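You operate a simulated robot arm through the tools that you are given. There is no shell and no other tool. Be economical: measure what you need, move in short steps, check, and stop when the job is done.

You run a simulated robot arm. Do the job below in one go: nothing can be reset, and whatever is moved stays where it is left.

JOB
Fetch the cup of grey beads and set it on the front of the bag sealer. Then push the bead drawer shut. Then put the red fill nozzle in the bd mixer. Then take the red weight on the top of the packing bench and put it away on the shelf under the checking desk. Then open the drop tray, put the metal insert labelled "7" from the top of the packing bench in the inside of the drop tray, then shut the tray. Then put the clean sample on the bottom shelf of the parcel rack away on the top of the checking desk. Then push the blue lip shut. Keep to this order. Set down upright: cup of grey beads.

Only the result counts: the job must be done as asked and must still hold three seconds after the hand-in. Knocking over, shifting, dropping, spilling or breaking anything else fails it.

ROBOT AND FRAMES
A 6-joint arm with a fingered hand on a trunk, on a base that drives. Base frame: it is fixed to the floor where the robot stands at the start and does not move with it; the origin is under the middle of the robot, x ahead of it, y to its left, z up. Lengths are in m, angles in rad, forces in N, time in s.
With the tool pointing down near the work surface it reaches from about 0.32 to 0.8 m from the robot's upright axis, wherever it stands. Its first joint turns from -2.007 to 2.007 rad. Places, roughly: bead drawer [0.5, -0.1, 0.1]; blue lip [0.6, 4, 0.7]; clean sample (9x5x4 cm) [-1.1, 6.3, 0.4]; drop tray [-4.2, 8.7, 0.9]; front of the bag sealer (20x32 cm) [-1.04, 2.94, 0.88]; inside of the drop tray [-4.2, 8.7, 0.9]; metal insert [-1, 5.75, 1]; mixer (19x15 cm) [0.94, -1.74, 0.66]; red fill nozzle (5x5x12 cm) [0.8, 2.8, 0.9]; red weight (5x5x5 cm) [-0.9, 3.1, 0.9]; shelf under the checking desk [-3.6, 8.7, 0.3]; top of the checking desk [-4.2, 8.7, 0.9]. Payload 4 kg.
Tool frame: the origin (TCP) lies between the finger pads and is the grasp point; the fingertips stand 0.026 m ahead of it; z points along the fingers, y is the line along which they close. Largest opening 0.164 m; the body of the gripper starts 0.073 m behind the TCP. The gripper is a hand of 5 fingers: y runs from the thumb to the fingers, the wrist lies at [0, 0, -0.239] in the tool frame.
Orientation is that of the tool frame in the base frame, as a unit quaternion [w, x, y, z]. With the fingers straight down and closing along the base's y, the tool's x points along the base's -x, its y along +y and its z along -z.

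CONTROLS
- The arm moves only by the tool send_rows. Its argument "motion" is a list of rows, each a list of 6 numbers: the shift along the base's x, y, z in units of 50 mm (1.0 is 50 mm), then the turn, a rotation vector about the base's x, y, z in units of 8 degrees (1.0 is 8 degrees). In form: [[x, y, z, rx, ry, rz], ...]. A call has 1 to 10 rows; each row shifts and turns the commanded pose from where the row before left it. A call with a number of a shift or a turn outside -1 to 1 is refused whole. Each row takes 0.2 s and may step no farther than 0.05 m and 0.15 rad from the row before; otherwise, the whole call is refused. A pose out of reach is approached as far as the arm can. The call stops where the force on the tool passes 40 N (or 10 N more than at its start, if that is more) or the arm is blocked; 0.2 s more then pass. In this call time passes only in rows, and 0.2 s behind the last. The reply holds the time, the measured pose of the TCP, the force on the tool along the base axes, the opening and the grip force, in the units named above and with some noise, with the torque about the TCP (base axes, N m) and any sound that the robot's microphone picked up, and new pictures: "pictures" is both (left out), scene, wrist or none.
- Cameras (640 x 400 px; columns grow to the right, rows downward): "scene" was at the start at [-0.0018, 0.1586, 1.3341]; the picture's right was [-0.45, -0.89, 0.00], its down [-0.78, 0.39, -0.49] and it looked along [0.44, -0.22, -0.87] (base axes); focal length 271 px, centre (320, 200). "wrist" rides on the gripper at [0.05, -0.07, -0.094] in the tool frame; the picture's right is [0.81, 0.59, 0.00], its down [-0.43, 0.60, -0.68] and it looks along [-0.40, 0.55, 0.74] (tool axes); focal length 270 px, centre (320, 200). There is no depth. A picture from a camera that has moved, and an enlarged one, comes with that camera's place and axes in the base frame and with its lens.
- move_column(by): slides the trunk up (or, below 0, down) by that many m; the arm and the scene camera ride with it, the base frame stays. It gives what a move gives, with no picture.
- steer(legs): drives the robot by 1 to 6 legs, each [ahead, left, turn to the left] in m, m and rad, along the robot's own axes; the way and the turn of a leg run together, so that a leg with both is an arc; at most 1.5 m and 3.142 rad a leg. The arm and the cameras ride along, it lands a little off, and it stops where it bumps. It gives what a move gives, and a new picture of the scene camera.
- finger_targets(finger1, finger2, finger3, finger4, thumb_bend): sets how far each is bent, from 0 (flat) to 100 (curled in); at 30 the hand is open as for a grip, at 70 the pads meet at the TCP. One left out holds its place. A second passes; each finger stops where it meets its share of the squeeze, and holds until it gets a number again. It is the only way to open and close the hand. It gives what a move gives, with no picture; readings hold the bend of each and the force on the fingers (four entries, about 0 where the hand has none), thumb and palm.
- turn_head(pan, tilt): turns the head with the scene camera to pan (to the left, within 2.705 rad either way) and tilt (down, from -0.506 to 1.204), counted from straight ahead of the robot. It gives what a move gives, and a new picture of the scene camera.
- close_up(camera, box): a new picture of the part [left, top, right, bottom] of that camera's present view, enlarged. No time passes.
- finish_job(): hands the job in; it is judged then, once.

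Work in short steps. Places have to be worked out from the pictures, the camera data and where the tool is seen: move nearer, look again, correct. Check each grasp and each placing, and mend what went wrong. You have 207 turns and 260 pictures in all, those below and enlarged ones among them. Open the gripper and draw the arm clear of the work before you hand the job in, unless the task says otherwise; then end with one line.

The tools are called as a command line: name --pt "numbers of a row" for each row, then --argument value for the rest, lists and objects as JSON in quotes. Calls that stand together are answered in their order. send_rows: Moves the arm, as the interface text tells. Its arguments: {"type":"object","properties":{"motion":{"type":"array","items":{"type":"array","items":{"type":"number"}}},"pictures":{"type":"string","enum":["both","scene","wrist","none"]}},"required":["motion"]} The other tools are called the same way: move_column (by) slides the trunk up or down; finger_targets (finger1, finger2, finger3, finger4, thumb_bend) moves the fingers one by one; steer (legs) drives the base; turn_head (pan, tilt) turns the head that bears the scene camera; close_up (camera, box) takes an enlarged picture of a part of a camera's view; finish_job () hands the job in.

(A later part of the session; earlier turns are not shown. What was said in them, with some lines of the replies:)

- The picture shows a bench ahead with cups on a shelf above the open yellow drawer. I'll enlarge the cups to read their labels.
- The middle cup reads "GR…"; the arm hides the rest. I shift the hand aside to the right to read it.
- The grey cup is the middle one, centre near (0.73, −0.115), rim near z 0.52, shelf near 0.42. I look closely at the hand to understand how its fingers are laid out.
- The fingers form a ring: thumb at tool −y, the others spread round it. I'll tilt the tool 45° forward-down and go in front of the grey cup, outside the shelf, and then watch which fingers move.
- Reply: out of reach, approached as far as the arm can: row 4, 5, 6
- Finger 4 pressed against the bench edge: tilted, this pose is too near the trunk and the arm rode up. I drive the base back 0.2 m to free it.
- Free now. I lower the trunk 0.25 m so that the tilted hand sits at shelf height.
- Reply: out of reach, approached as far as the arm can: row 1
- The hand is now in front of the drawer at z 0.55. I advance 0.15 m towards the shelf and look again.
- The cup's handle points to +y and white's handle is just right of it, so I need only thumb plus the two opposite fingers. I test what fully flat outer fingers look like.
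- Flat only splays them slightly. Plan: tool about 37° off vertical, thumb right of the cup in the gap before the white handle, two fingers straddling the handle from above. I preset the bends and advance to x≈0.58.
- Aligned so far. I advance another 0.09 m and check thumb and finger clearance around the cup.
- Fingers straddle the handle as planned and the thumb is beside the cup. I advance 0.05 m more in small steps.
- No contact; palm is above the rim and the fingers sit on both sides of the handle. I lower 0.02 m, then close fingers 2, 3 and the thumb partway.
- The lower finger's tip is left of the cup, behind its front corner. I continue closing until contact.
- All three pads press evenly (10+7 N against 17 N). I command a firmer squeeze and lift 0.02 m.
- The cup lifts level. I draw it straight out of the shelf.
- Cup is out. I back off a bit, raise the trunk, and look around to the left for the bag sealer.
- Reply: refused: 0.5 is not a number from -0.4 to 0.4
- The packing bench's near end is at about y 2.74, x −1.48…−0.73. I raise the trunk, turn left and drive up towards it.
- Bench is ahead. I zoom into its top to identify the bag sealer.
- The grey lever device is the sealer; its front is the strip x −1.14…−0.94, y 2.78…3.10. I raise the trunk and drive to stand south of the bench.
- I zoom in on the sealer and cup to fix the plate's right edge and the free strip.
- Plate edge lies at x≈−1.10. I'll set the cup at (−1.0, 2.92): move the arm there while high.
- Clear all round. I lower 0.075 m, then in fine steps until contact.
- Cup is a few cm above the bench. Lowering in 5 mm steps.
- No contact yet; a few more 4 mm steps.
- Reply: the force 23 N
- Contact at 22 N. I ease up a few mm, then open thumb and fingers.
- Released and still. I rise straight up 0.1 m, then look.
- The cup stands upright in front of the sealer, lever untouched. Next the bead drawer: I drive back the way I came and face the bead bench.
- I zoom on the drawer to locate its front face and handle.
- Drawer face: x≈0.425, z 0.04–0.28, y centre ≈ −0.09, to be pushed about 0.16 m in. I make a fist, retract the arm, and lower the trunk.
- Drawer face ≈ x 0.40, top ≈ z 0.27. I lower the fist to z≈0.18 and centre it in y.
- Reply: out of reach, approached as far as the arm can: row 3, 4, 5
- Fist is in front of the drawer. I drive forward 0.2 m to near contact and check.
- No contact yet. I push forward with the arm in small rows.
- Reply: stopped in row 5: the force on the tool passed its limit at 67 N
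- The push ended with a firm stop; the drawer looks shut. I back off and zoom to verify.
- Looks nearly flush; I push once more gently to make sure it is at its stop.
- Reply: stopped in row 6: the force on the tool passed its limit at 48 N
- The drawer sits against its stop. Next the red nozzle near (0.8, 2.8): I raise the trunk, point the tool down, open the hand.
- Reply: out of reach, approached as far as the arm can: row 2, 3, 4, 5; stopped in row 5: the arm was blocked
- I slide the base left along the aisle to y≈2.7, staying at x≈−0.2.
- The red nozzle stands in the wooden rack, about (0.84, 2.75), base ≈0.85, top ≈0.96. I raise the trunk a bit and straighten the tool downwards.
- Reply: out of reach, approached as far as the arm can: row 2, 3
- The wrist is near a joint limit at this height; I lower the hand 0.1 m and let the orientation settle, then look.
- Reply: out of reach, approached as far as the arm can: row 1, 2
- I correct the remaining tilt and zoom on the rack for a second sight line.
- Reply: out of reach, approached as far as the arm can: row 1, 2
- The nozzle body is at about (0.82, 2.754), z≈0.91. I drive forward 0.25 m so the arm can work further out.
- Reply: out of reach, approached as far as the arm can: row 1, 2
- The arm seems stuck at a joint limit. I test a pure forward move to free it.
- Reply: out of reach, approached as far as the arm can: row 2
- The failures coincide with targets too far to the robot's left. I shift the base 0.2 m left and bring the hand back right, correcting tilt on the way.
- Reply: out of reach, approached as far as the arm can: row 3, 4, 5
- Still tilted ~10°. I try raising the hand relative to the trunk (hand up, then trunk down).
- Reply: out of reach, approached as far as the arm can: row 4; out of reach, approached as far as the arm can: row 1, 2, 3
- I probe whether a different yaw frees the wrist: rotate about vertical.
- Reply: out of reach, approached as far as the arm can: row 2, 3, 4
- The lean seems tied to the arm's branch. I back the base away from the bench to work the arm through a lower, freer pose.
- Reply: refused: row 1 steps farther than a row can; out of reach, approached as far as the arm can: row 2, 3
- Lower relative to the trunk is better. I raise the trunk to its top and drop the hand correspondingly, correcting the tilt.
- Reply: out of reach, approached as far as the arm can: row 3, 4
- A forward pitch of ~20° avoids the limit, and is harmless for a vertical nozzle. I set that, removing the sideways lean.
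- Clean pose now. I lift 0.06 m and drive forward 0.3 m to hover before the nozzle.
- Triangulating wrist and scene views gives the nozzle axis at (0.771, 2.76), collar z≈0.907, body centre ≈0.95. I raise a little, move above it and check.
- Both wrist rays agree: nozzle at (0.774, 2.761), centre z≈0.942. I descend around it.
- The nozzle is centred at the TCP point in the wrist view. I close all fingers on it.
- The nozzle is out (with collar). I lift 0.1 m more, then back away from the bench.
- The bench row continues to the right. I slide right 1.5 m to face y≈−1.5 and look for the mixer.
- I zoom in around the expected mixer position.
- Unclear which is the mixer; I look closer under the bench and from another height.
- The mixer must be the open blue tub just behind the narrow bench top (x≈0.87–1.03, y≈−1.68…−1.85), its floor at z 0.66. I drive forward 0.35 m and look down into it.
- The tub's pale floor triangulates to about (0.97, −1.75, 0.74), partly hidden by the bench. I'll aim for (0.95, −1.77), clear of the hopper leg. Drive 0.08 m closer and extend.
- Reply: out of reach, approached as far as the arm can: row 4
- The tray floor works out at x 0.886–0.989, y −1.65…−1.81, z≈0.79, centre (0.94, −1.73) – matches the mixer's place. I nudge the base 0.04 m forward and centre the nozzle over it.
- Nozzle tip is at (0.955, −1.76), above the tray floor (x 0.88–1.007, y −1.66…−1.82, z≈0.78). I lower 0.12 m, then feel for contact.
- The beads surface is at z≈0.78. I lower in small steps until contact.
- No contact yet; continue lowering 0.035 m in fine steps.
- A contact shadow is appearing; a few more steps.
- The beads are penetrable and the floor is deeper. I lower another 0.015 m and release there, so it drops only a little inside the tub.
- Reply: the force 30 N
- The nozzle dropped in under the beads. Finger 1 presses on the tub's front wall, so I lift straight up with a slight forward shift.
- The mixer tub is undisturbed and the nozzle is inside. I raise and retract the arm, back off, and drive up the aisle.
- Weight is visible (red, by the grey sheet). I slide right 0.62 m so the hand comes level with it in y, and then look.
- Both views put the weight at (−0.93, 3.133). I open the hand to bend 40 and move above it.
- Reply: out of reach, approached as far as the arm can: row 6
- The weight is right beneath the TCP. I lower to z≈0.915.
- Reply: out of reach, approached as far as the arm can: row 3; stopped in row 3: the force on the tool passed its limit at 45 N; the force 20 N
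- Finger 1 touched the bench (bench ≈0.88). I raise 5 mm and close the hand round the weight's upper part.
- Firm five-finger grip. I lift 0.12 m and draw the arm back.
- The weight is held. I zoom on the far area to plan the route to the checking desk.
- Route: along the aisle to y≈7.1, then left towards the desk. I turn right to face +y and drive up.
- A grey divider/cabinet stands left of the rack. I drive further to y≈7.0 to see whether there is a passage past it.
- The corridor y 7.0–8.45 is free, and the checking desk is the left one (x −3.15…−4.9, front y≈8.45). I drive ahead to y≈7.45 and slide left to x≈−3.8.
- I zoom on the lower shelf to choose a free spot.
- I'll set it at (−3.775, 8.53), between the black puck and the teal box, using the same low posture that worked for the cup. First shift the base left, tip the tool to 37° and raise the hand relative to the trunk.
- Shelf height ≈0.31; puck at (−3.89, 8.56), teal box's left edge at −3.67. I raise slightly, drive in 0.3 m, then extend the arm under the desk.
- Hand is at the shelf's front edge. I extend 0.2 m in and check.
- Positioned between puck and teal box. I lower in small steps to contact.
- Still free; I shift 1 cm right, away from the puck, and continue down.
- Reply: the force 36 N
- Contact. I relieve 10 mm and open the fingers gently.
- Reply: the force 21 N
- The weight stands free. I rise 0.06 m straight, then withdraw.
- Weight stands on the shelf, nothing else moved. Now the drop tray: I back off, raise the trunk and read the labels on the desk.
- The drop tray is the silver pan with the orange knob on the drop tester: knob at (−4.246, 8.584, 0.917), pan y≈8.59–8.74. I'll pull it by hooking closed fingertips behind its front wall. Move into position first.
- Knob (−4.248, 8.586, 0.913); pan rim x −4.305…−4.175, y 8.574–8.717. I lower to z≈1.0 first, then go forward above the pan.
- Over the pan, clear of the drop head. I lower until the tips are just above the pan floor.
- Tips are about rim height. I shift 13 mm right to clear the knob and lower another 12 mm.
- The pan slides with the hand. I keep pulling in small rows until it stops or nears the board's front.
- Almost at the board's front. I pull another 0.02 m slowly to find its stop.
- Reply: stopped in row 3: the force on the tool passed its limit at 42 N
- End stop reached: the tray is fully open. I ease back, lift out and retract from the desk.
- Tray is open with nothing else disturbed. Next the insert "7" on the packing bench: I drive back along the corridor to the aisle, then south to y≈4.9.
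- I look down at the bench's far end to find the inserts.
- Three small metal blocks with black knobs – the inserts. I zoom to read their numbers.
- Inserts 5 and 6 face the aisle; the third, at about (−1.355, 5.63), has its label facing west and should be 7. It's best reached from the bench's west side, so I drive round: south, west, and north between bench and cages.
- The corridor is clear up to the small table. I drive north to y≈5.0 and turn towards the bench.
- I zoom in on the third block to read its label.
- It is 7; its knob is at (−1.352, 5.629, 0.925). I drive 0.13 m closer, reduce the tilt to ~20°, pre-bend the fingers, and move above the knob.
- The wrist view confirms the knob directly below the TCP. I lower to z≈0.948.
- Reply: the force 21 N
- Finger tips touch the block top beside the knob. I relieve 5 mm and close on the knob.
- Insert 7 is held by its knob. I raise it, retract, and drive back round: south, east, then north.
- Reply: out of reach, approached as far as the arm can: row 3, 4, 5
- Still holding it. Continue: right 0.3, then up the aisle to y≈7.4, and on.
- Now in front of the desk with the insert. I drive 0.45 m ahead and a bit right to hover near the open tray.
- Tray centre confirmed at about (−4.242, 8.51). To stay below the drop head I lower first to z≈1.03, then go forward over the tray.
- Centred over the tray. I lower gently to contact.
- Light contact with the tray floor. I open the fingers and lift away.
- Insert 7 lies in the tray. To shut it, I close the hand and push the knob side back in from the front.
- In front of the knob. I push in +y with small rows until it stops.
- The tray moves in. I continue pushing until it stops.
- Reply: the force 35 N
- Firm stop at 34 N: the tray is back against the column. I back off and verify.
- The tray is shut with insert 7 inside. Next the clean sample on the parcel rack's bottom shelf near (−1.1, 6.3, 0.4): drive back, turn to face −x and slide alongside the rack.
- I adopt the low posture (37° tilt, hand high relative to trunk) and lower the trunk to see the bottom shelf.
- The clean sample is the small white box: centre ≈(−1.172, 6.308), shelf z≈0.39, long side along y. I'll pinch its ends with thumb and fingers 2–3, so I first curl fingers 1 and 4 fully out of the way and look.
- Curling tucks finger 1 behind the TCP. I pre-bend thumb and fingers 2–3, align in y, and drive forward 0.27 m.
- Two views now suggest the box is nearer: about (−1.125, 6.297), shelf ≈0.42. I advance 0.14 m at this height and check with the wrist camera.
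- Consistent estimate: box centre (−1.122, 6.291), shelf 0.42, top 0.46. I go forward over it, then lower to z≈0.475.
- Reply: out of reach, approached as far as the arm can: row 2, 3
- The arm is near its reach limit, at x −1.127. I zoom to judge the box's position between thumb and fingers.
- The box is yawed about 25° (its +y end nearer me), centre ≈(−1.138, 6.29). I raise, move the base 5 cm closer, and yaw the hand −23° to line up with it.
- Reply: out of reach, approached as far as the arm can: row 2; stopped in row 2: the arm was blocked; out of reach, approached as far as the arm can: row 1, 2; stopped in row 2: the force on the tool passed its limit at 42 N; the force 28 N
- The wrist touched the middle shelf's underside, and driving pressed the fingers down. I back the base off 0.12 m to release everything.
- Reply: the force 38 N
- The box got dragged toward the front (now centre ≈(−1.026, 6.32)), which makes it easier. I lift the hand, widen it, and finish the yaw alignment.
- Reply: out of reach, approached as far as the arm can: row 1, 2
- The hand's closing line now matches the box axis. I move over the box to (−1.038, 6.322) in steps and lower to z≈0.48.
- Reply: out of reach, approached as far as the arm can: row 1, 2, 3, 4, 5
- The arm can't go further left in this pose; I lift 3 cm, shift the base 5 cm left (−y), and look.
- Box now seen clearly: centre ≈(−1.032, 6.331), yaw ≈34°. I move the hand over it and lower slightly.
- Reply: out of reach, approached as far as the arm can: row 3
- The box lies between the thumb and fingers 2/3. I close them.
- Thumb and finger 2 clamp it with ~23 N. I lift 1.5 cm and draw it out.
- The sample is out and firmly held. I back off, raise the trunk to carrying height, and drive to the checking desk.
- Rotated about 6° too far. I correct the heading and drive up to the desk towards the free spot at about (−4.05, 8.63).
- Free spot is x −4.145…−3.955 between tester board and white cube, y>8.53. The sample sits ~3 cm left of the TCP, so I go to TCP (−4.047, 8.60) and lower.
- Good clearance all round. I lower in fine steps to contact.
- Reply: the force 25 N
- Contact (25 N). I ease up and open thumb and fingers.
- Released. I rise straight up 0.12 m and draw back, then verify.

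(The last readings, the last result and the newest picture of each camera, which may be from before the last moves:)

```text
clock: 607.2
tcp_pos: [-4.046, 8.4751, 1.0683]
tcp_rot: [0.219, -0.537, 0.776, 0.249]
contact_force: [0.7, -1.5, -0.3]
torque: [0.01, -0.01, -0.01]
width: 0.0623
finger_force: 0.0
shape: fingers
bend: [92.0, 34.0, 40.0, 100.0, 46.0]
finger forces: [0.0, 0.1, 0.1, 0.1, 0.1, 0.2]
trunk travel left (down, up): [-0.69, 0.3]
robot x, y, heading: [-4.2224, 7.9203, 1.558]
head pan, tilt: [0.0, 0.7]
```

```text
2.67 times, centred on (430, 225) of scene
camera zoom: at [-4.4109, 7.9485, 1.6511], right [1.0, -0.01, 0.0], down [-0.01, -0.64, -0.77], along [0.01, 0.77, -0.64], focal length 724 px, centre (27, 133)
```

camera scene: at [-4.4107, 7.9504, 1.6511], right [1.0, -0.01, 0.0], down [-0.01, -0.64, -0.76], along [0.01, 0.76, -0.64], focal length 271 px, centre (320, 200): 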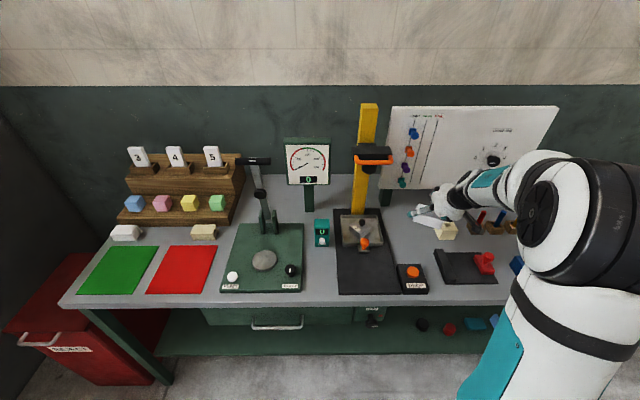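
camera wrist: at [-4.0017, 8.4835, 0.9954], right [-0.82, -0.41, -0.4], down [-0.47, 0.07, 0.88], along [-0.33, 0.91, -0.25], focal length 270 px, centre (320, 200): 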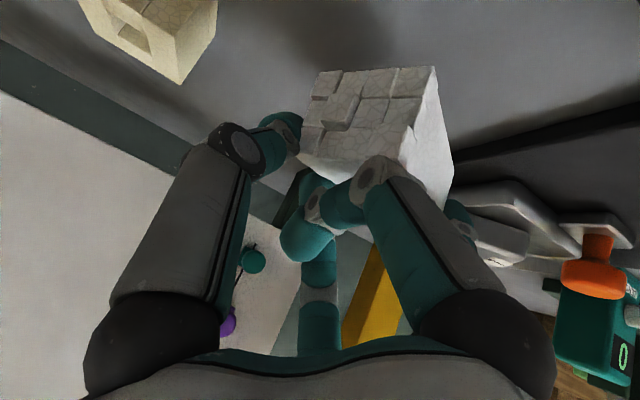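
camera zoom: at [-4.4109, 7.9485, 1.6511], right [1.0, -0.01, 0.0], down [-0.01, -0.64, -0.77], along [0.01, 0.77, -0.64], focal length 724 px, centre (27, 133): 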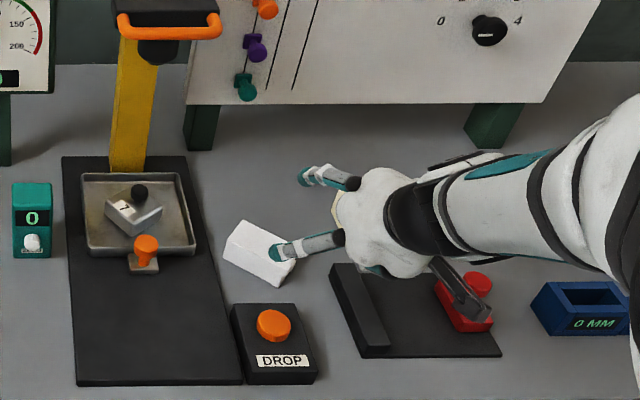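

The clean sample lies on the desk and nothing else is disturbed. Last: the blue lip near (0.6, 4, 0.7). I retract the arm, close the hand and drive back down the aisle.

send_rows --pt "0 -0.9 0.2 0 0 0" --pictures "none"

finger_targets --finger1 72 --finger2 72 --finger3 72 --finger4 72 --thumb_bend 72

steer --legs '[[-0.45, 0, 0.01], [0, -1.45, 0], [0, -1.45, 0], [0, -1.1, 0], [-1.4, 0, 0], [-1.4, 0, 0]]'

turn_head --pan -1.4 --tilt 0.5

```text
clock: 607.6
tcp_pos: [-4.0457, 8.4272, 1.0822]
tcp_rot: [0.218, -0.537, 0.776, 0.249]
contact_force: [-0.2, -0.9, 0.1]
torque: [0.0, 0.02, -0.03]
width: 0.0619
finger_force: 0.1
shape: fingers
bend: [92.0, 34.0, 40.0, 100.0, 46.0]
finger forces: [0.0, 0.0, 0.1, 0.1, 0.1, 0.0]
trunk travel left (down, up): [-0.69, 0.3]
robot x, y, heading: [-4.2284, 7.9174, 1.561]
head pan, tilt: [0.0, 0.7]
```

```text
clock: 608.6
tcp_pos: [-4.0439, 8.4284, 1.0818]
tcp_rot: [0.219, -0.538, 0.775, 0.249]
contact_force: [0.4, -0.6, 0.3]
torque: [0.01, 0.02, 0.0]
width: 0.0001
finger_force: 0.1
shape: fingers
bend: [71.0, 66.0, 69.0, 77.0, 68.0]
finger forces: [0.0, 0.0, 0.0, 0.1, 0.1, 0.0]
trunk travel left (down, up): [-0.69, 0.3]
robot x, y, heading: [-4.2242, 7.9186, 1.56]
head pan, tilt: [0.0, 0.7]
```

```text
clock: 643.2
tcp_pos: [-0.1493, 5.1091, 1.0808]
tcp_rot: [0.226, -0.516, 0.79, 0.243]
contact_force: [-0.8, 0.2, 0.4]
torque: [0.04, -0.02, 0.03]
width: 0.0
finger_force: 0.1
shape: fingers
bend: [71.0, 66.0, 69.0, 77.0, 68.0]
finger forces: [0.0, 0.1, 0.0, 0.0, 0.0, 0.1]
trunk travel left (down, up): [-0.69, 0.3]
robot x, y, heading: [-0.3539, 4.6134, 1.507]
head pan, tilt: [0.0, 0.7]
camera scene: at [-0.5399, 4.6501, 1.6511], right [1.0, -0.06, 0.0], down [-0.04, -0.64, -0.77], along [0.05, 0.76, -0.64], focal length 271 px, centre (320, 200)
```

scene: 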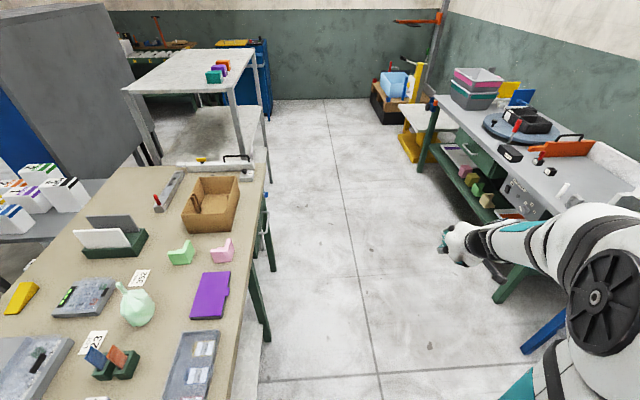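

```text
clock: 644.8
tcp_pos: [-0.1488, 5.1088, 1.0807]
tcp_rot: [0.225, -0.516, 0.79, 0.242]
contact_force: [-0.3, -0.4, -0.4]
torque: [0.02, -0.02, 0.0]
width: 0.0
finger_force: 0.0
shape: fingers
bend: [71.0, 66.0, 69.0, 77.0, 68.0]
finger forces: [0.1, 0.0, 0.0, 0.0, 0.1, 0.0]
trunk travel left (down, up): [-0.69, 0.3]
robot x, y, heading: [-0.3534, 4.6087, 1.508]
head pan, tilt: [-1.4, 0.499]
camera scene: at [-0.4548, 4.5755, 1.6688], right [0.11, -0.99, 0.0], down [-0.48, -0.05, -0.88], along [0.87, 0.09, -0.48], focal length 271 px, centre (320, 200)
```

scene: 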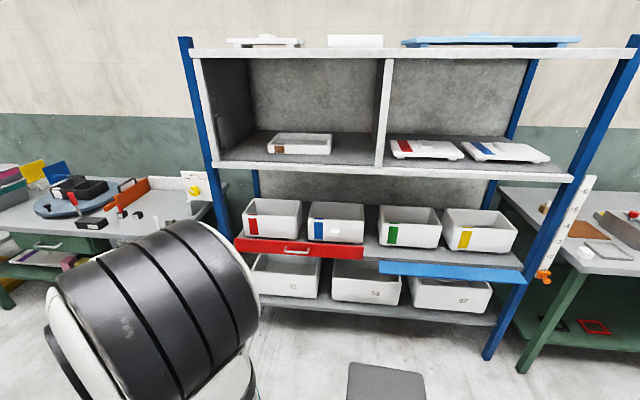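

I see the red lip upright (shut) and the blue lip folded open below the green/yellow bins. Zoom in.

close_up --camera "scene" --box '[230, 190, 550, 320]'

```text
2.00 times, centred on (390, 255) of scene
camera zoom: at [-0.4548, 4.5755, 1.6688], right [0.11, -0.99, 0.0], down [-0.48, -0.05, -0.88], along [0.87, 0.09, -0.48], focal length 543 px, centre (180, 90)
```

zoom: 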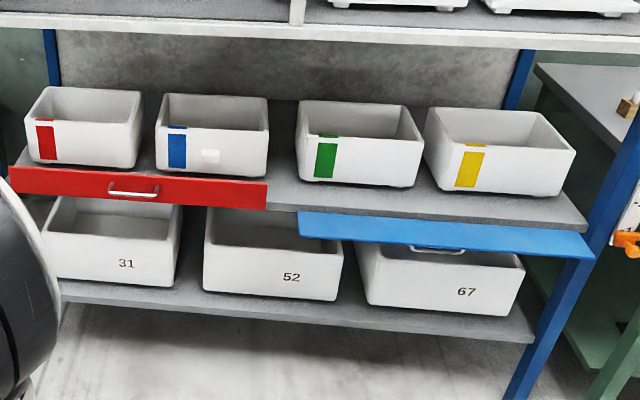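

The blue lip is hinged along its lower edge at about x 0.68, z 0.70 (y 3.68–4.38) and hangs open outwards to x≈0.59. I'll push it up and in from beneath. First turn to face it and lower.

steer --legs '[[0, 0, -1.508], [0, -0.3, 0]]'

move_column --by -0.4

send_rows --pt "0 0 0 0 -1 0" --pt "0 0 0 0 -1 0" --pt "0 0 -0.4 0 -1 0" --pt "0 0 -0.4 0 -0.9 0" --pictures "none"

turn_head --pan -0.15 --tilt 0.6

```text
clock: 650.4
tcp_pos: [0.1797, 4.1556, 1.0805]
tcp_rot: [0.33, 0.142, 0.933, 0.03]
contact_force: [-0.9, 0.6, 0.5]
torque: [0.03, 0.01, 0.04]
width: 0.0002
finger_force: 0.0
shape: fingers
bend: [71.0, 66.0, 69.0, 77.0, 68.0]
finger forces: [0.1, 0.1, 0.0, 0.0, 0.0, 0.0]
trunk travel left (down, up): [-0.69, 0.3]
robot x, y, heading: [-0.3391, 4.3035, 0.052]
head pan, tilt: [-1.4, 0.499]
camera scene: at [-0.3904, 4.4007, 1.6689], right [-0.98, -0.22, 0.0], down [-0.11, 0.47, -0.88], along [0.19, -0.86, -0.48], focal length 271 px, centre (320, 200)
```

scene: 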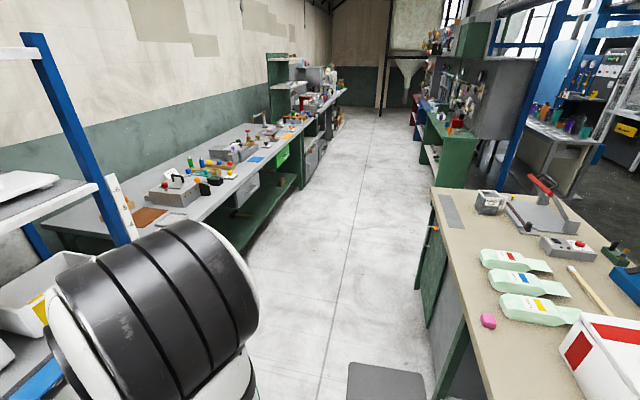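

```text
clock: 654.2
tcp_pos: [0.1792, 4.1562, 0.6796]
tcp_rot: [0.33, 0.141, 0.933, 0.03]
contact_force: [0.3, -0.9, -0.4]
torque: [-0.02, 0.0, 0.03]
width: 0.0
finger_force: 0.1
shape: fingers
bend: [71.0, 66.0, 69.0, 77.0, 68.0]
finger forces: [0.0, 0.0, 0.0, 0.0, 0.0, 0.1]
trunk travel left (down, up): [-0.29, 0.7]
robot x, y, heading: [-0.34, 4.3067, 0.049]
head pan, tilt: [-1.4, 0.499]
```

```text
clock: 655.2
tcp_pos: [0.1937, 4.147, 0.6394]
tcp_rot: [0.568, 0.127, 0.81, 0.067]
contact_force: [-0.4, 0.0, -0.2]
torque: [0.01, 0.01, -0.02]
width: 0.0
finger_force: 0.1
shape: fingers
bend: [71.0, 66.0, 69.0, 77.0, 68.0]
finger forces: [0.1, 0.0, 0.0, 0.0, 0.0, 0.0]
out of reach, approached as far as the arm can: row 3, 4
trunk travel left (down, up): [-0.29, 0.7]
robot x, y, heading: [-0.3414, 4.3058, 0.051]
head pan, tilt: [-1.4, 0.499]
```

```text
clock: 656.7
tcp_pos: [0.1944, 4.1486, 0.6389]
tcp_rot: [0.568, 0.127, 0.811, 0.068]
contact_force: [0.5, -0.1, 0.5]
torque: [0.01, -0.01, 0.03]
width: 0.0001
finger_force: 0.1
shape: fingers
bend: [71.0, 66.0, 69.0, 77.0, 68.0]
finger forces: [0.1, 0.0, 0.0, 0.1, 0.1, 0.1]
trunk travel left (down, up): [-0.29, 0.7]
robot x, y, heading: [-0.3418, 4.3056, 0.05]
head pan, tilt: [-0.15, 0.6]
camera scene: at [-0.3224, 4.4816, 1.2598], right [-0.1, -0.99, 0.0], down [-0.56, 0.06, -0.83], along [0.82, -0.08, -0.56], focal length 271 px, centre (320, 200)
```

scene: 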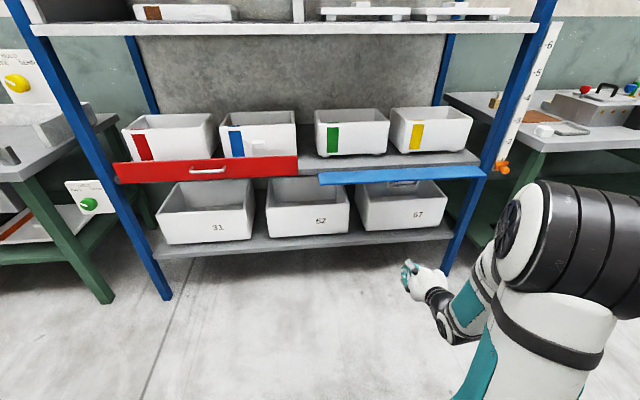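

Refined: lip horizontal at z≈0.727, from hinge x≈0.644 out to x≈0.563. I drive 0.2 m ahead, then slip the closed hand under it and look.

steer --legs '[[0.2, 0.04, -0.05]]'

send_rows --pt "0.8 0 -0.1 0 0 0" --pt "0.8 0 -0.1 0 0 0" --pt "0.8 0 -0.1 0 0 0" --pt "0.8 0 0 0 0 0" --pictures "scene"

```text
clock: 658.3
tcp_pos: [0.3878, 4.1669, 0.6384]
tcp_rot: [0.57, 0.148, 0.807, 0.053]
contact_force: [-0.4, 0.5, -0.3]
torque: [0.03, -0.02, 0.02]
width: 0.0
finger_force: 0.0
shape: fingers
bend: [71.0, 66.0, 69.0, 77.0, 68.0]
finger forces: [0.0, 0.1, 0.0, 0.1, 0.1, 0.0]
trunk travel left (down, up): [-0.29, 0.7]
robot x, y, heading: [-0.136, 4.3534, -0.007]
head pan, tilt: [-0.15, 0.6]
camera scene: at [-0.1101, 4.5266, 1.2597], right [-0.15, -0.99, 0.0], down [-0.56, 0.09, -0.83], along [0.82, -0.13, -0.56], focal length 271 px, centre (320, 200)
```

scene: 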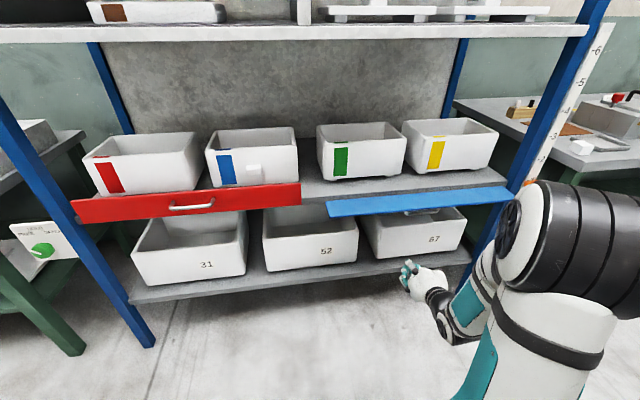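

```text
clock: 659.3
tcp_pos: [0.5497, 4.1676, 0.6229]
tcp_rot: [0.569, 0.148, 0.807, 0.054]
contact_force: [-0.6, -0.2, 0.7]
torque: [-0.03, 0.04, 0.02]
width: 0.0004
finger_force: 0.2
shape: fingers
bend: [71.0, 66.0, 69.0, 77.0, 68.0]
finger forces: [0.0, 0.0, 0.0, 0.0, 0.0, 0.1]
trunk travel left (down, up): [-0.29, 0.7]
robot x, y, heading: [-0.1357, 4.3546, -0.005]
head pan, tilt: [-0.15, 0.6]
camera scene: at [-0.1101, 4.5266, 1.2598], right [-0.15, -0.99, 0.0], down [-0.56, 0.09, -0.83], along [0.82, -0.13, -0.56], focal length 271 px, centre (320, 200)
```

scene: 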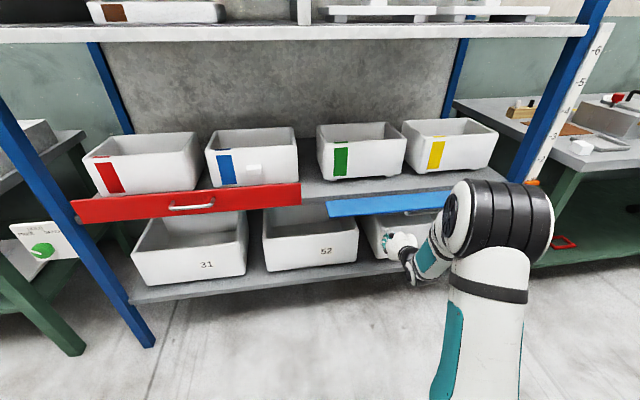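

The hand is below the blue lip; its hinge line matches the bottom edge of the shut red lip. I move 3 cm further under and raise to swing it up.

send_rows --pt "0.6 0 0 0 0 0" --pt "0 0 0.4 0 0 0" --pt "0 0 0.4 0 0 0" --pt "0 0 0.4 0 0 0" --pt "0 0 0.4 0 0 0" --pictures "scene"

```text
clock: 660.5
tcp_pos: [0.58, 4.1658, 0.7037]
tcp_rot: [0.57, 0.149, 0.807, 0.052]
contact_force: [-1.9, -0.4, -1.4]
torque: [-0.02, -0.04, 0.06]
width: 0.0
finger_force: 0.9
shape: fingers
bend: [71.0, 66.0, 69.0, 77.0, 68.0]
finger forces: [0.0, 0.1, 1.8, 0.0, 0.0, 0.1]
trunk travel left (down, up): [-0.29, 0.7]
robot x, y, heading: [-0.1353, 4.3526, -0.005]
head pan, tilt: [-0.15, 0.6]
camera scene: at [-0.1098, 4.5266, 1.2598], right [-0.15, -0.99, 0.0], down [-0.56, 0.09, -0.82], along [0.82, -0.13, -0.57], focal length 271 px, centre (320, 200)
```

scene: 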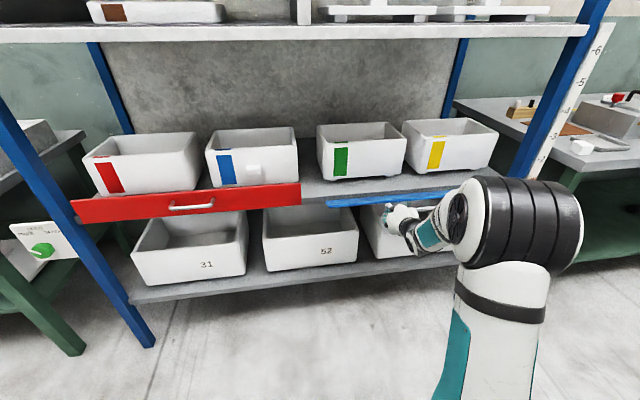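

The lip is swinging up (now seen edge-on). I keep raising and then push inwards.

send_rows --pt "0 0 0.4 0 0 0" --pt "0.1 0 0.4 0 0 0" --pt "0.2 0 0.3 0 0 0" --pt "0.3 0 0 0 0 0" --pt "0.3 0 0 0 0 0" --pictures "scene"

```text
clock: 661.7
tcp_pos: [0.6194, 4.1663, 0.76]
tcp_rot: [0.57, 0.149, 0.806, 0.052]
contact_force: [-28.6, 5.0, 2.5]
torque: [0.11, 0.21, 0.33]
width: 0.0
finger_force: 22.8
shape: fingers
bend: [71.0, 66.0, 72.0, 77.0, 68.0]
finger forces: [0.0, 27.8, 18.5, 0.0, 0.0, 0.0]
trunk travel left (down, up): [-0.29, 0.7]
robot x, y, heading: [-0.1396, 4.349, -0.005]
head pan, tilt: [-0.15, 0.6]
camera scene: at [-0.1132, 4.5273, 1.2598], right [-0.15, -0.99, 0.0], down [-0.56, 0.09, -0.83], along [0.82, -0.13, -0.56], focal length 271 px, centre (320, 200)
```

scene: 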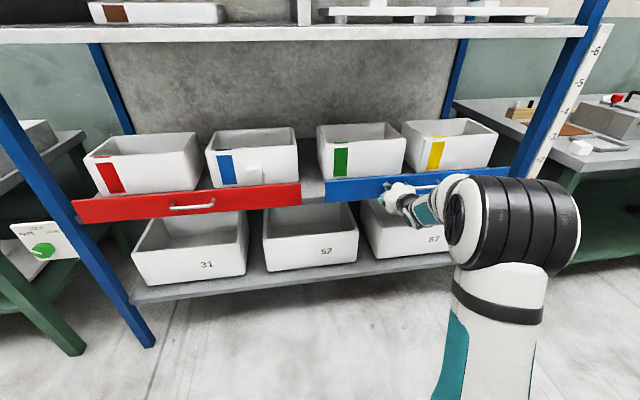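

The blue lip is upright against the shelf edge (29 N). One last small push, then I withdraw straight back and check that it stays.

send_rows --pt "0.08 0 0 0 0 0" --pictures "none"

send_rows --pt "-0.4 0 0 0 0 0" --pt "-0.8 0 0 0 0 0" --pt "-0.9 0 0 0 0 0" --pt "-0.9 0 0 0 0 0" --pt "-0.9 0 0 0 0 0" --pictures "scene"

close_up --camera "scene" --box '[60, 160, 540, 280]'

```text
clock: 662.0
tcp_pos: [0.6207, 4.1658, 0.7575]
tcp_rot: [0.568, 0.15, 0.808, 0.053]
contact_force: [-22.1, 2.8, 5.7]
torque: [0.09, 0.03, 0.17]
width: 0.0
finger_force: 20.4
shape: fingers
bend: [71.0, 66.0, 72.0, 77.0, 68.0]
finger forces: [0.0, 24.1, 17.2, 0.0, 0.1, 0.1]
trunk travel left (down, up): [-0.29, 0.7]
robot x, y, heading: [-0.1405, 4.3525, -0.007]
head pan, tilt: [-0.15, 0.6]
stopped in row 1: the force on the tool passed its limit at 46 N (the readings are from after the stop); the commanded pose is now the measured one
```

```text
clock: 663.2
tcp_pos: [0.4263, 4.1657, 0.7552]
tcp_rot: [0.568, 0.149, 0.808, 0.052]
contact_force: [-0.7, 0.2, -0.6]
torque: [-0.03, -0.06, -0.02]
width: 0.0
finger_force: 0.1
shape: fingers
bend: [71.0, 66.0, 71.0, 77.0, 68.0]
finger forces: [0.0, 0.1, 0.0, 0.0, 0.1, 0.1]
trunk travel left (down, up): [-0.29, 0.7]
robot x, y, heading: [-0.1378, 4.3512, 0.0]
head pan, tilt: [-0.15, 0.6]
camera scene: at [-0.1105, 4.5268, 1.2597], right [-0.15, -0.99, 0.0], down [-0.56, 0.09, -0.82], along [0.82, -0.13, -0.57], focal length 271 px, centre (320, 200)
```

scene: 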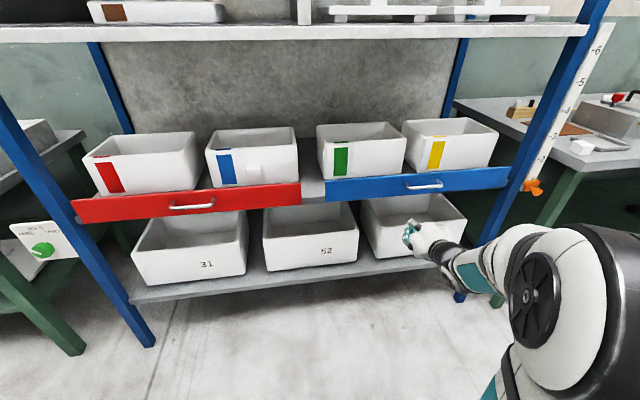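

```text
1.33 times, centred on (300, 220) of scene
camera zoom: at [-0.1105, 4.5268, 1.2597], right [-0.15, -0.99, 0.0], down [-0.56, 0.09, -0.82], along [0.82, -0.13, -0.57], focal length 362 px, centre (347, 173)
```

zoom: 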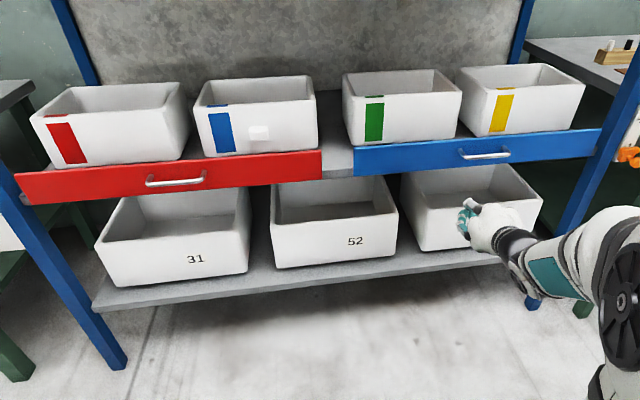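

The blue lip stays shut, flush like the red one. I open the hand, step back a little and hand in.

finger_targets --finger1 30 --finger2 30 --finger3 30 --finger4 30 --thumb_bend 30

steer --legs '[[-0.12, 0, 0]]'

```text
clock: 664.2
tcp_pos: [0.4277, 4.1644, 0.7561]
tcp_rot: [0.568, 0.149, 0.808, 0.053]
contact_force: [0.2, 0.1, 0.4]
torque: [0.03, 0.0, -0.03]
width: 0.0904
finger_force: 0.0
shape: fingers
bend: [30.0, 30.0, 30.0, 30.0, 30.0]
finger forces: [0.0, 0.1, 0.0, 0.0, 0.1, 0.1]
trunk travel left (down, up): [-0.29, 0.7]
robot x, y, heading: [-0.1407, 4.3507, 0.002]
head pan, tilt: [-0.15, 0.6]
```

```text
clock: 665.5
tcp_pos: [0.3067, 4.1654, 0.7557]
tcp_rot: [0.568, 0.148, 0.808, 0.053]
contact_force: [-0.5, 0.4, 1.1]
torque: [-0.03, 0.01, -0.01]
width: 0.0906
finger_force: 0.0
shape: fingers
bend: [30.0, 30.0, 30.0, 30.0, 30.0]
finger forces: [0.0, 0.1, 0.1, 0.0, 0.0, 0.0]
trunk travel left (down, up): [-0.29, 0.7]
robot x, y, heading: [-0.2631, 4.3515, -0.003]
head pan, tilt: [-0.15, 0.6]
camera scene: at [-0.2322, 4.5271, 1.2597], right [-0.15, -0.99, 0.0], down [-0.56, 0.09, -0.82], along [0.82, -0.13, -0.57], focal length 271 px, centre (320, 200)
```

scene: 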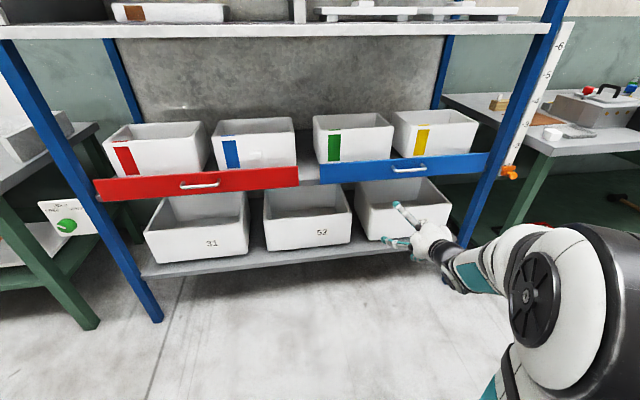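

The hand is open and clear, and every step has been carried out in order. I hand the job in.

finish_job

```text
The job is handed in.
```

All seven steps were carried out in order and the job is handed in; the red nozzle dropped into the mixer tub and sank out of sight below the beads, so I could not see where it came to rest.
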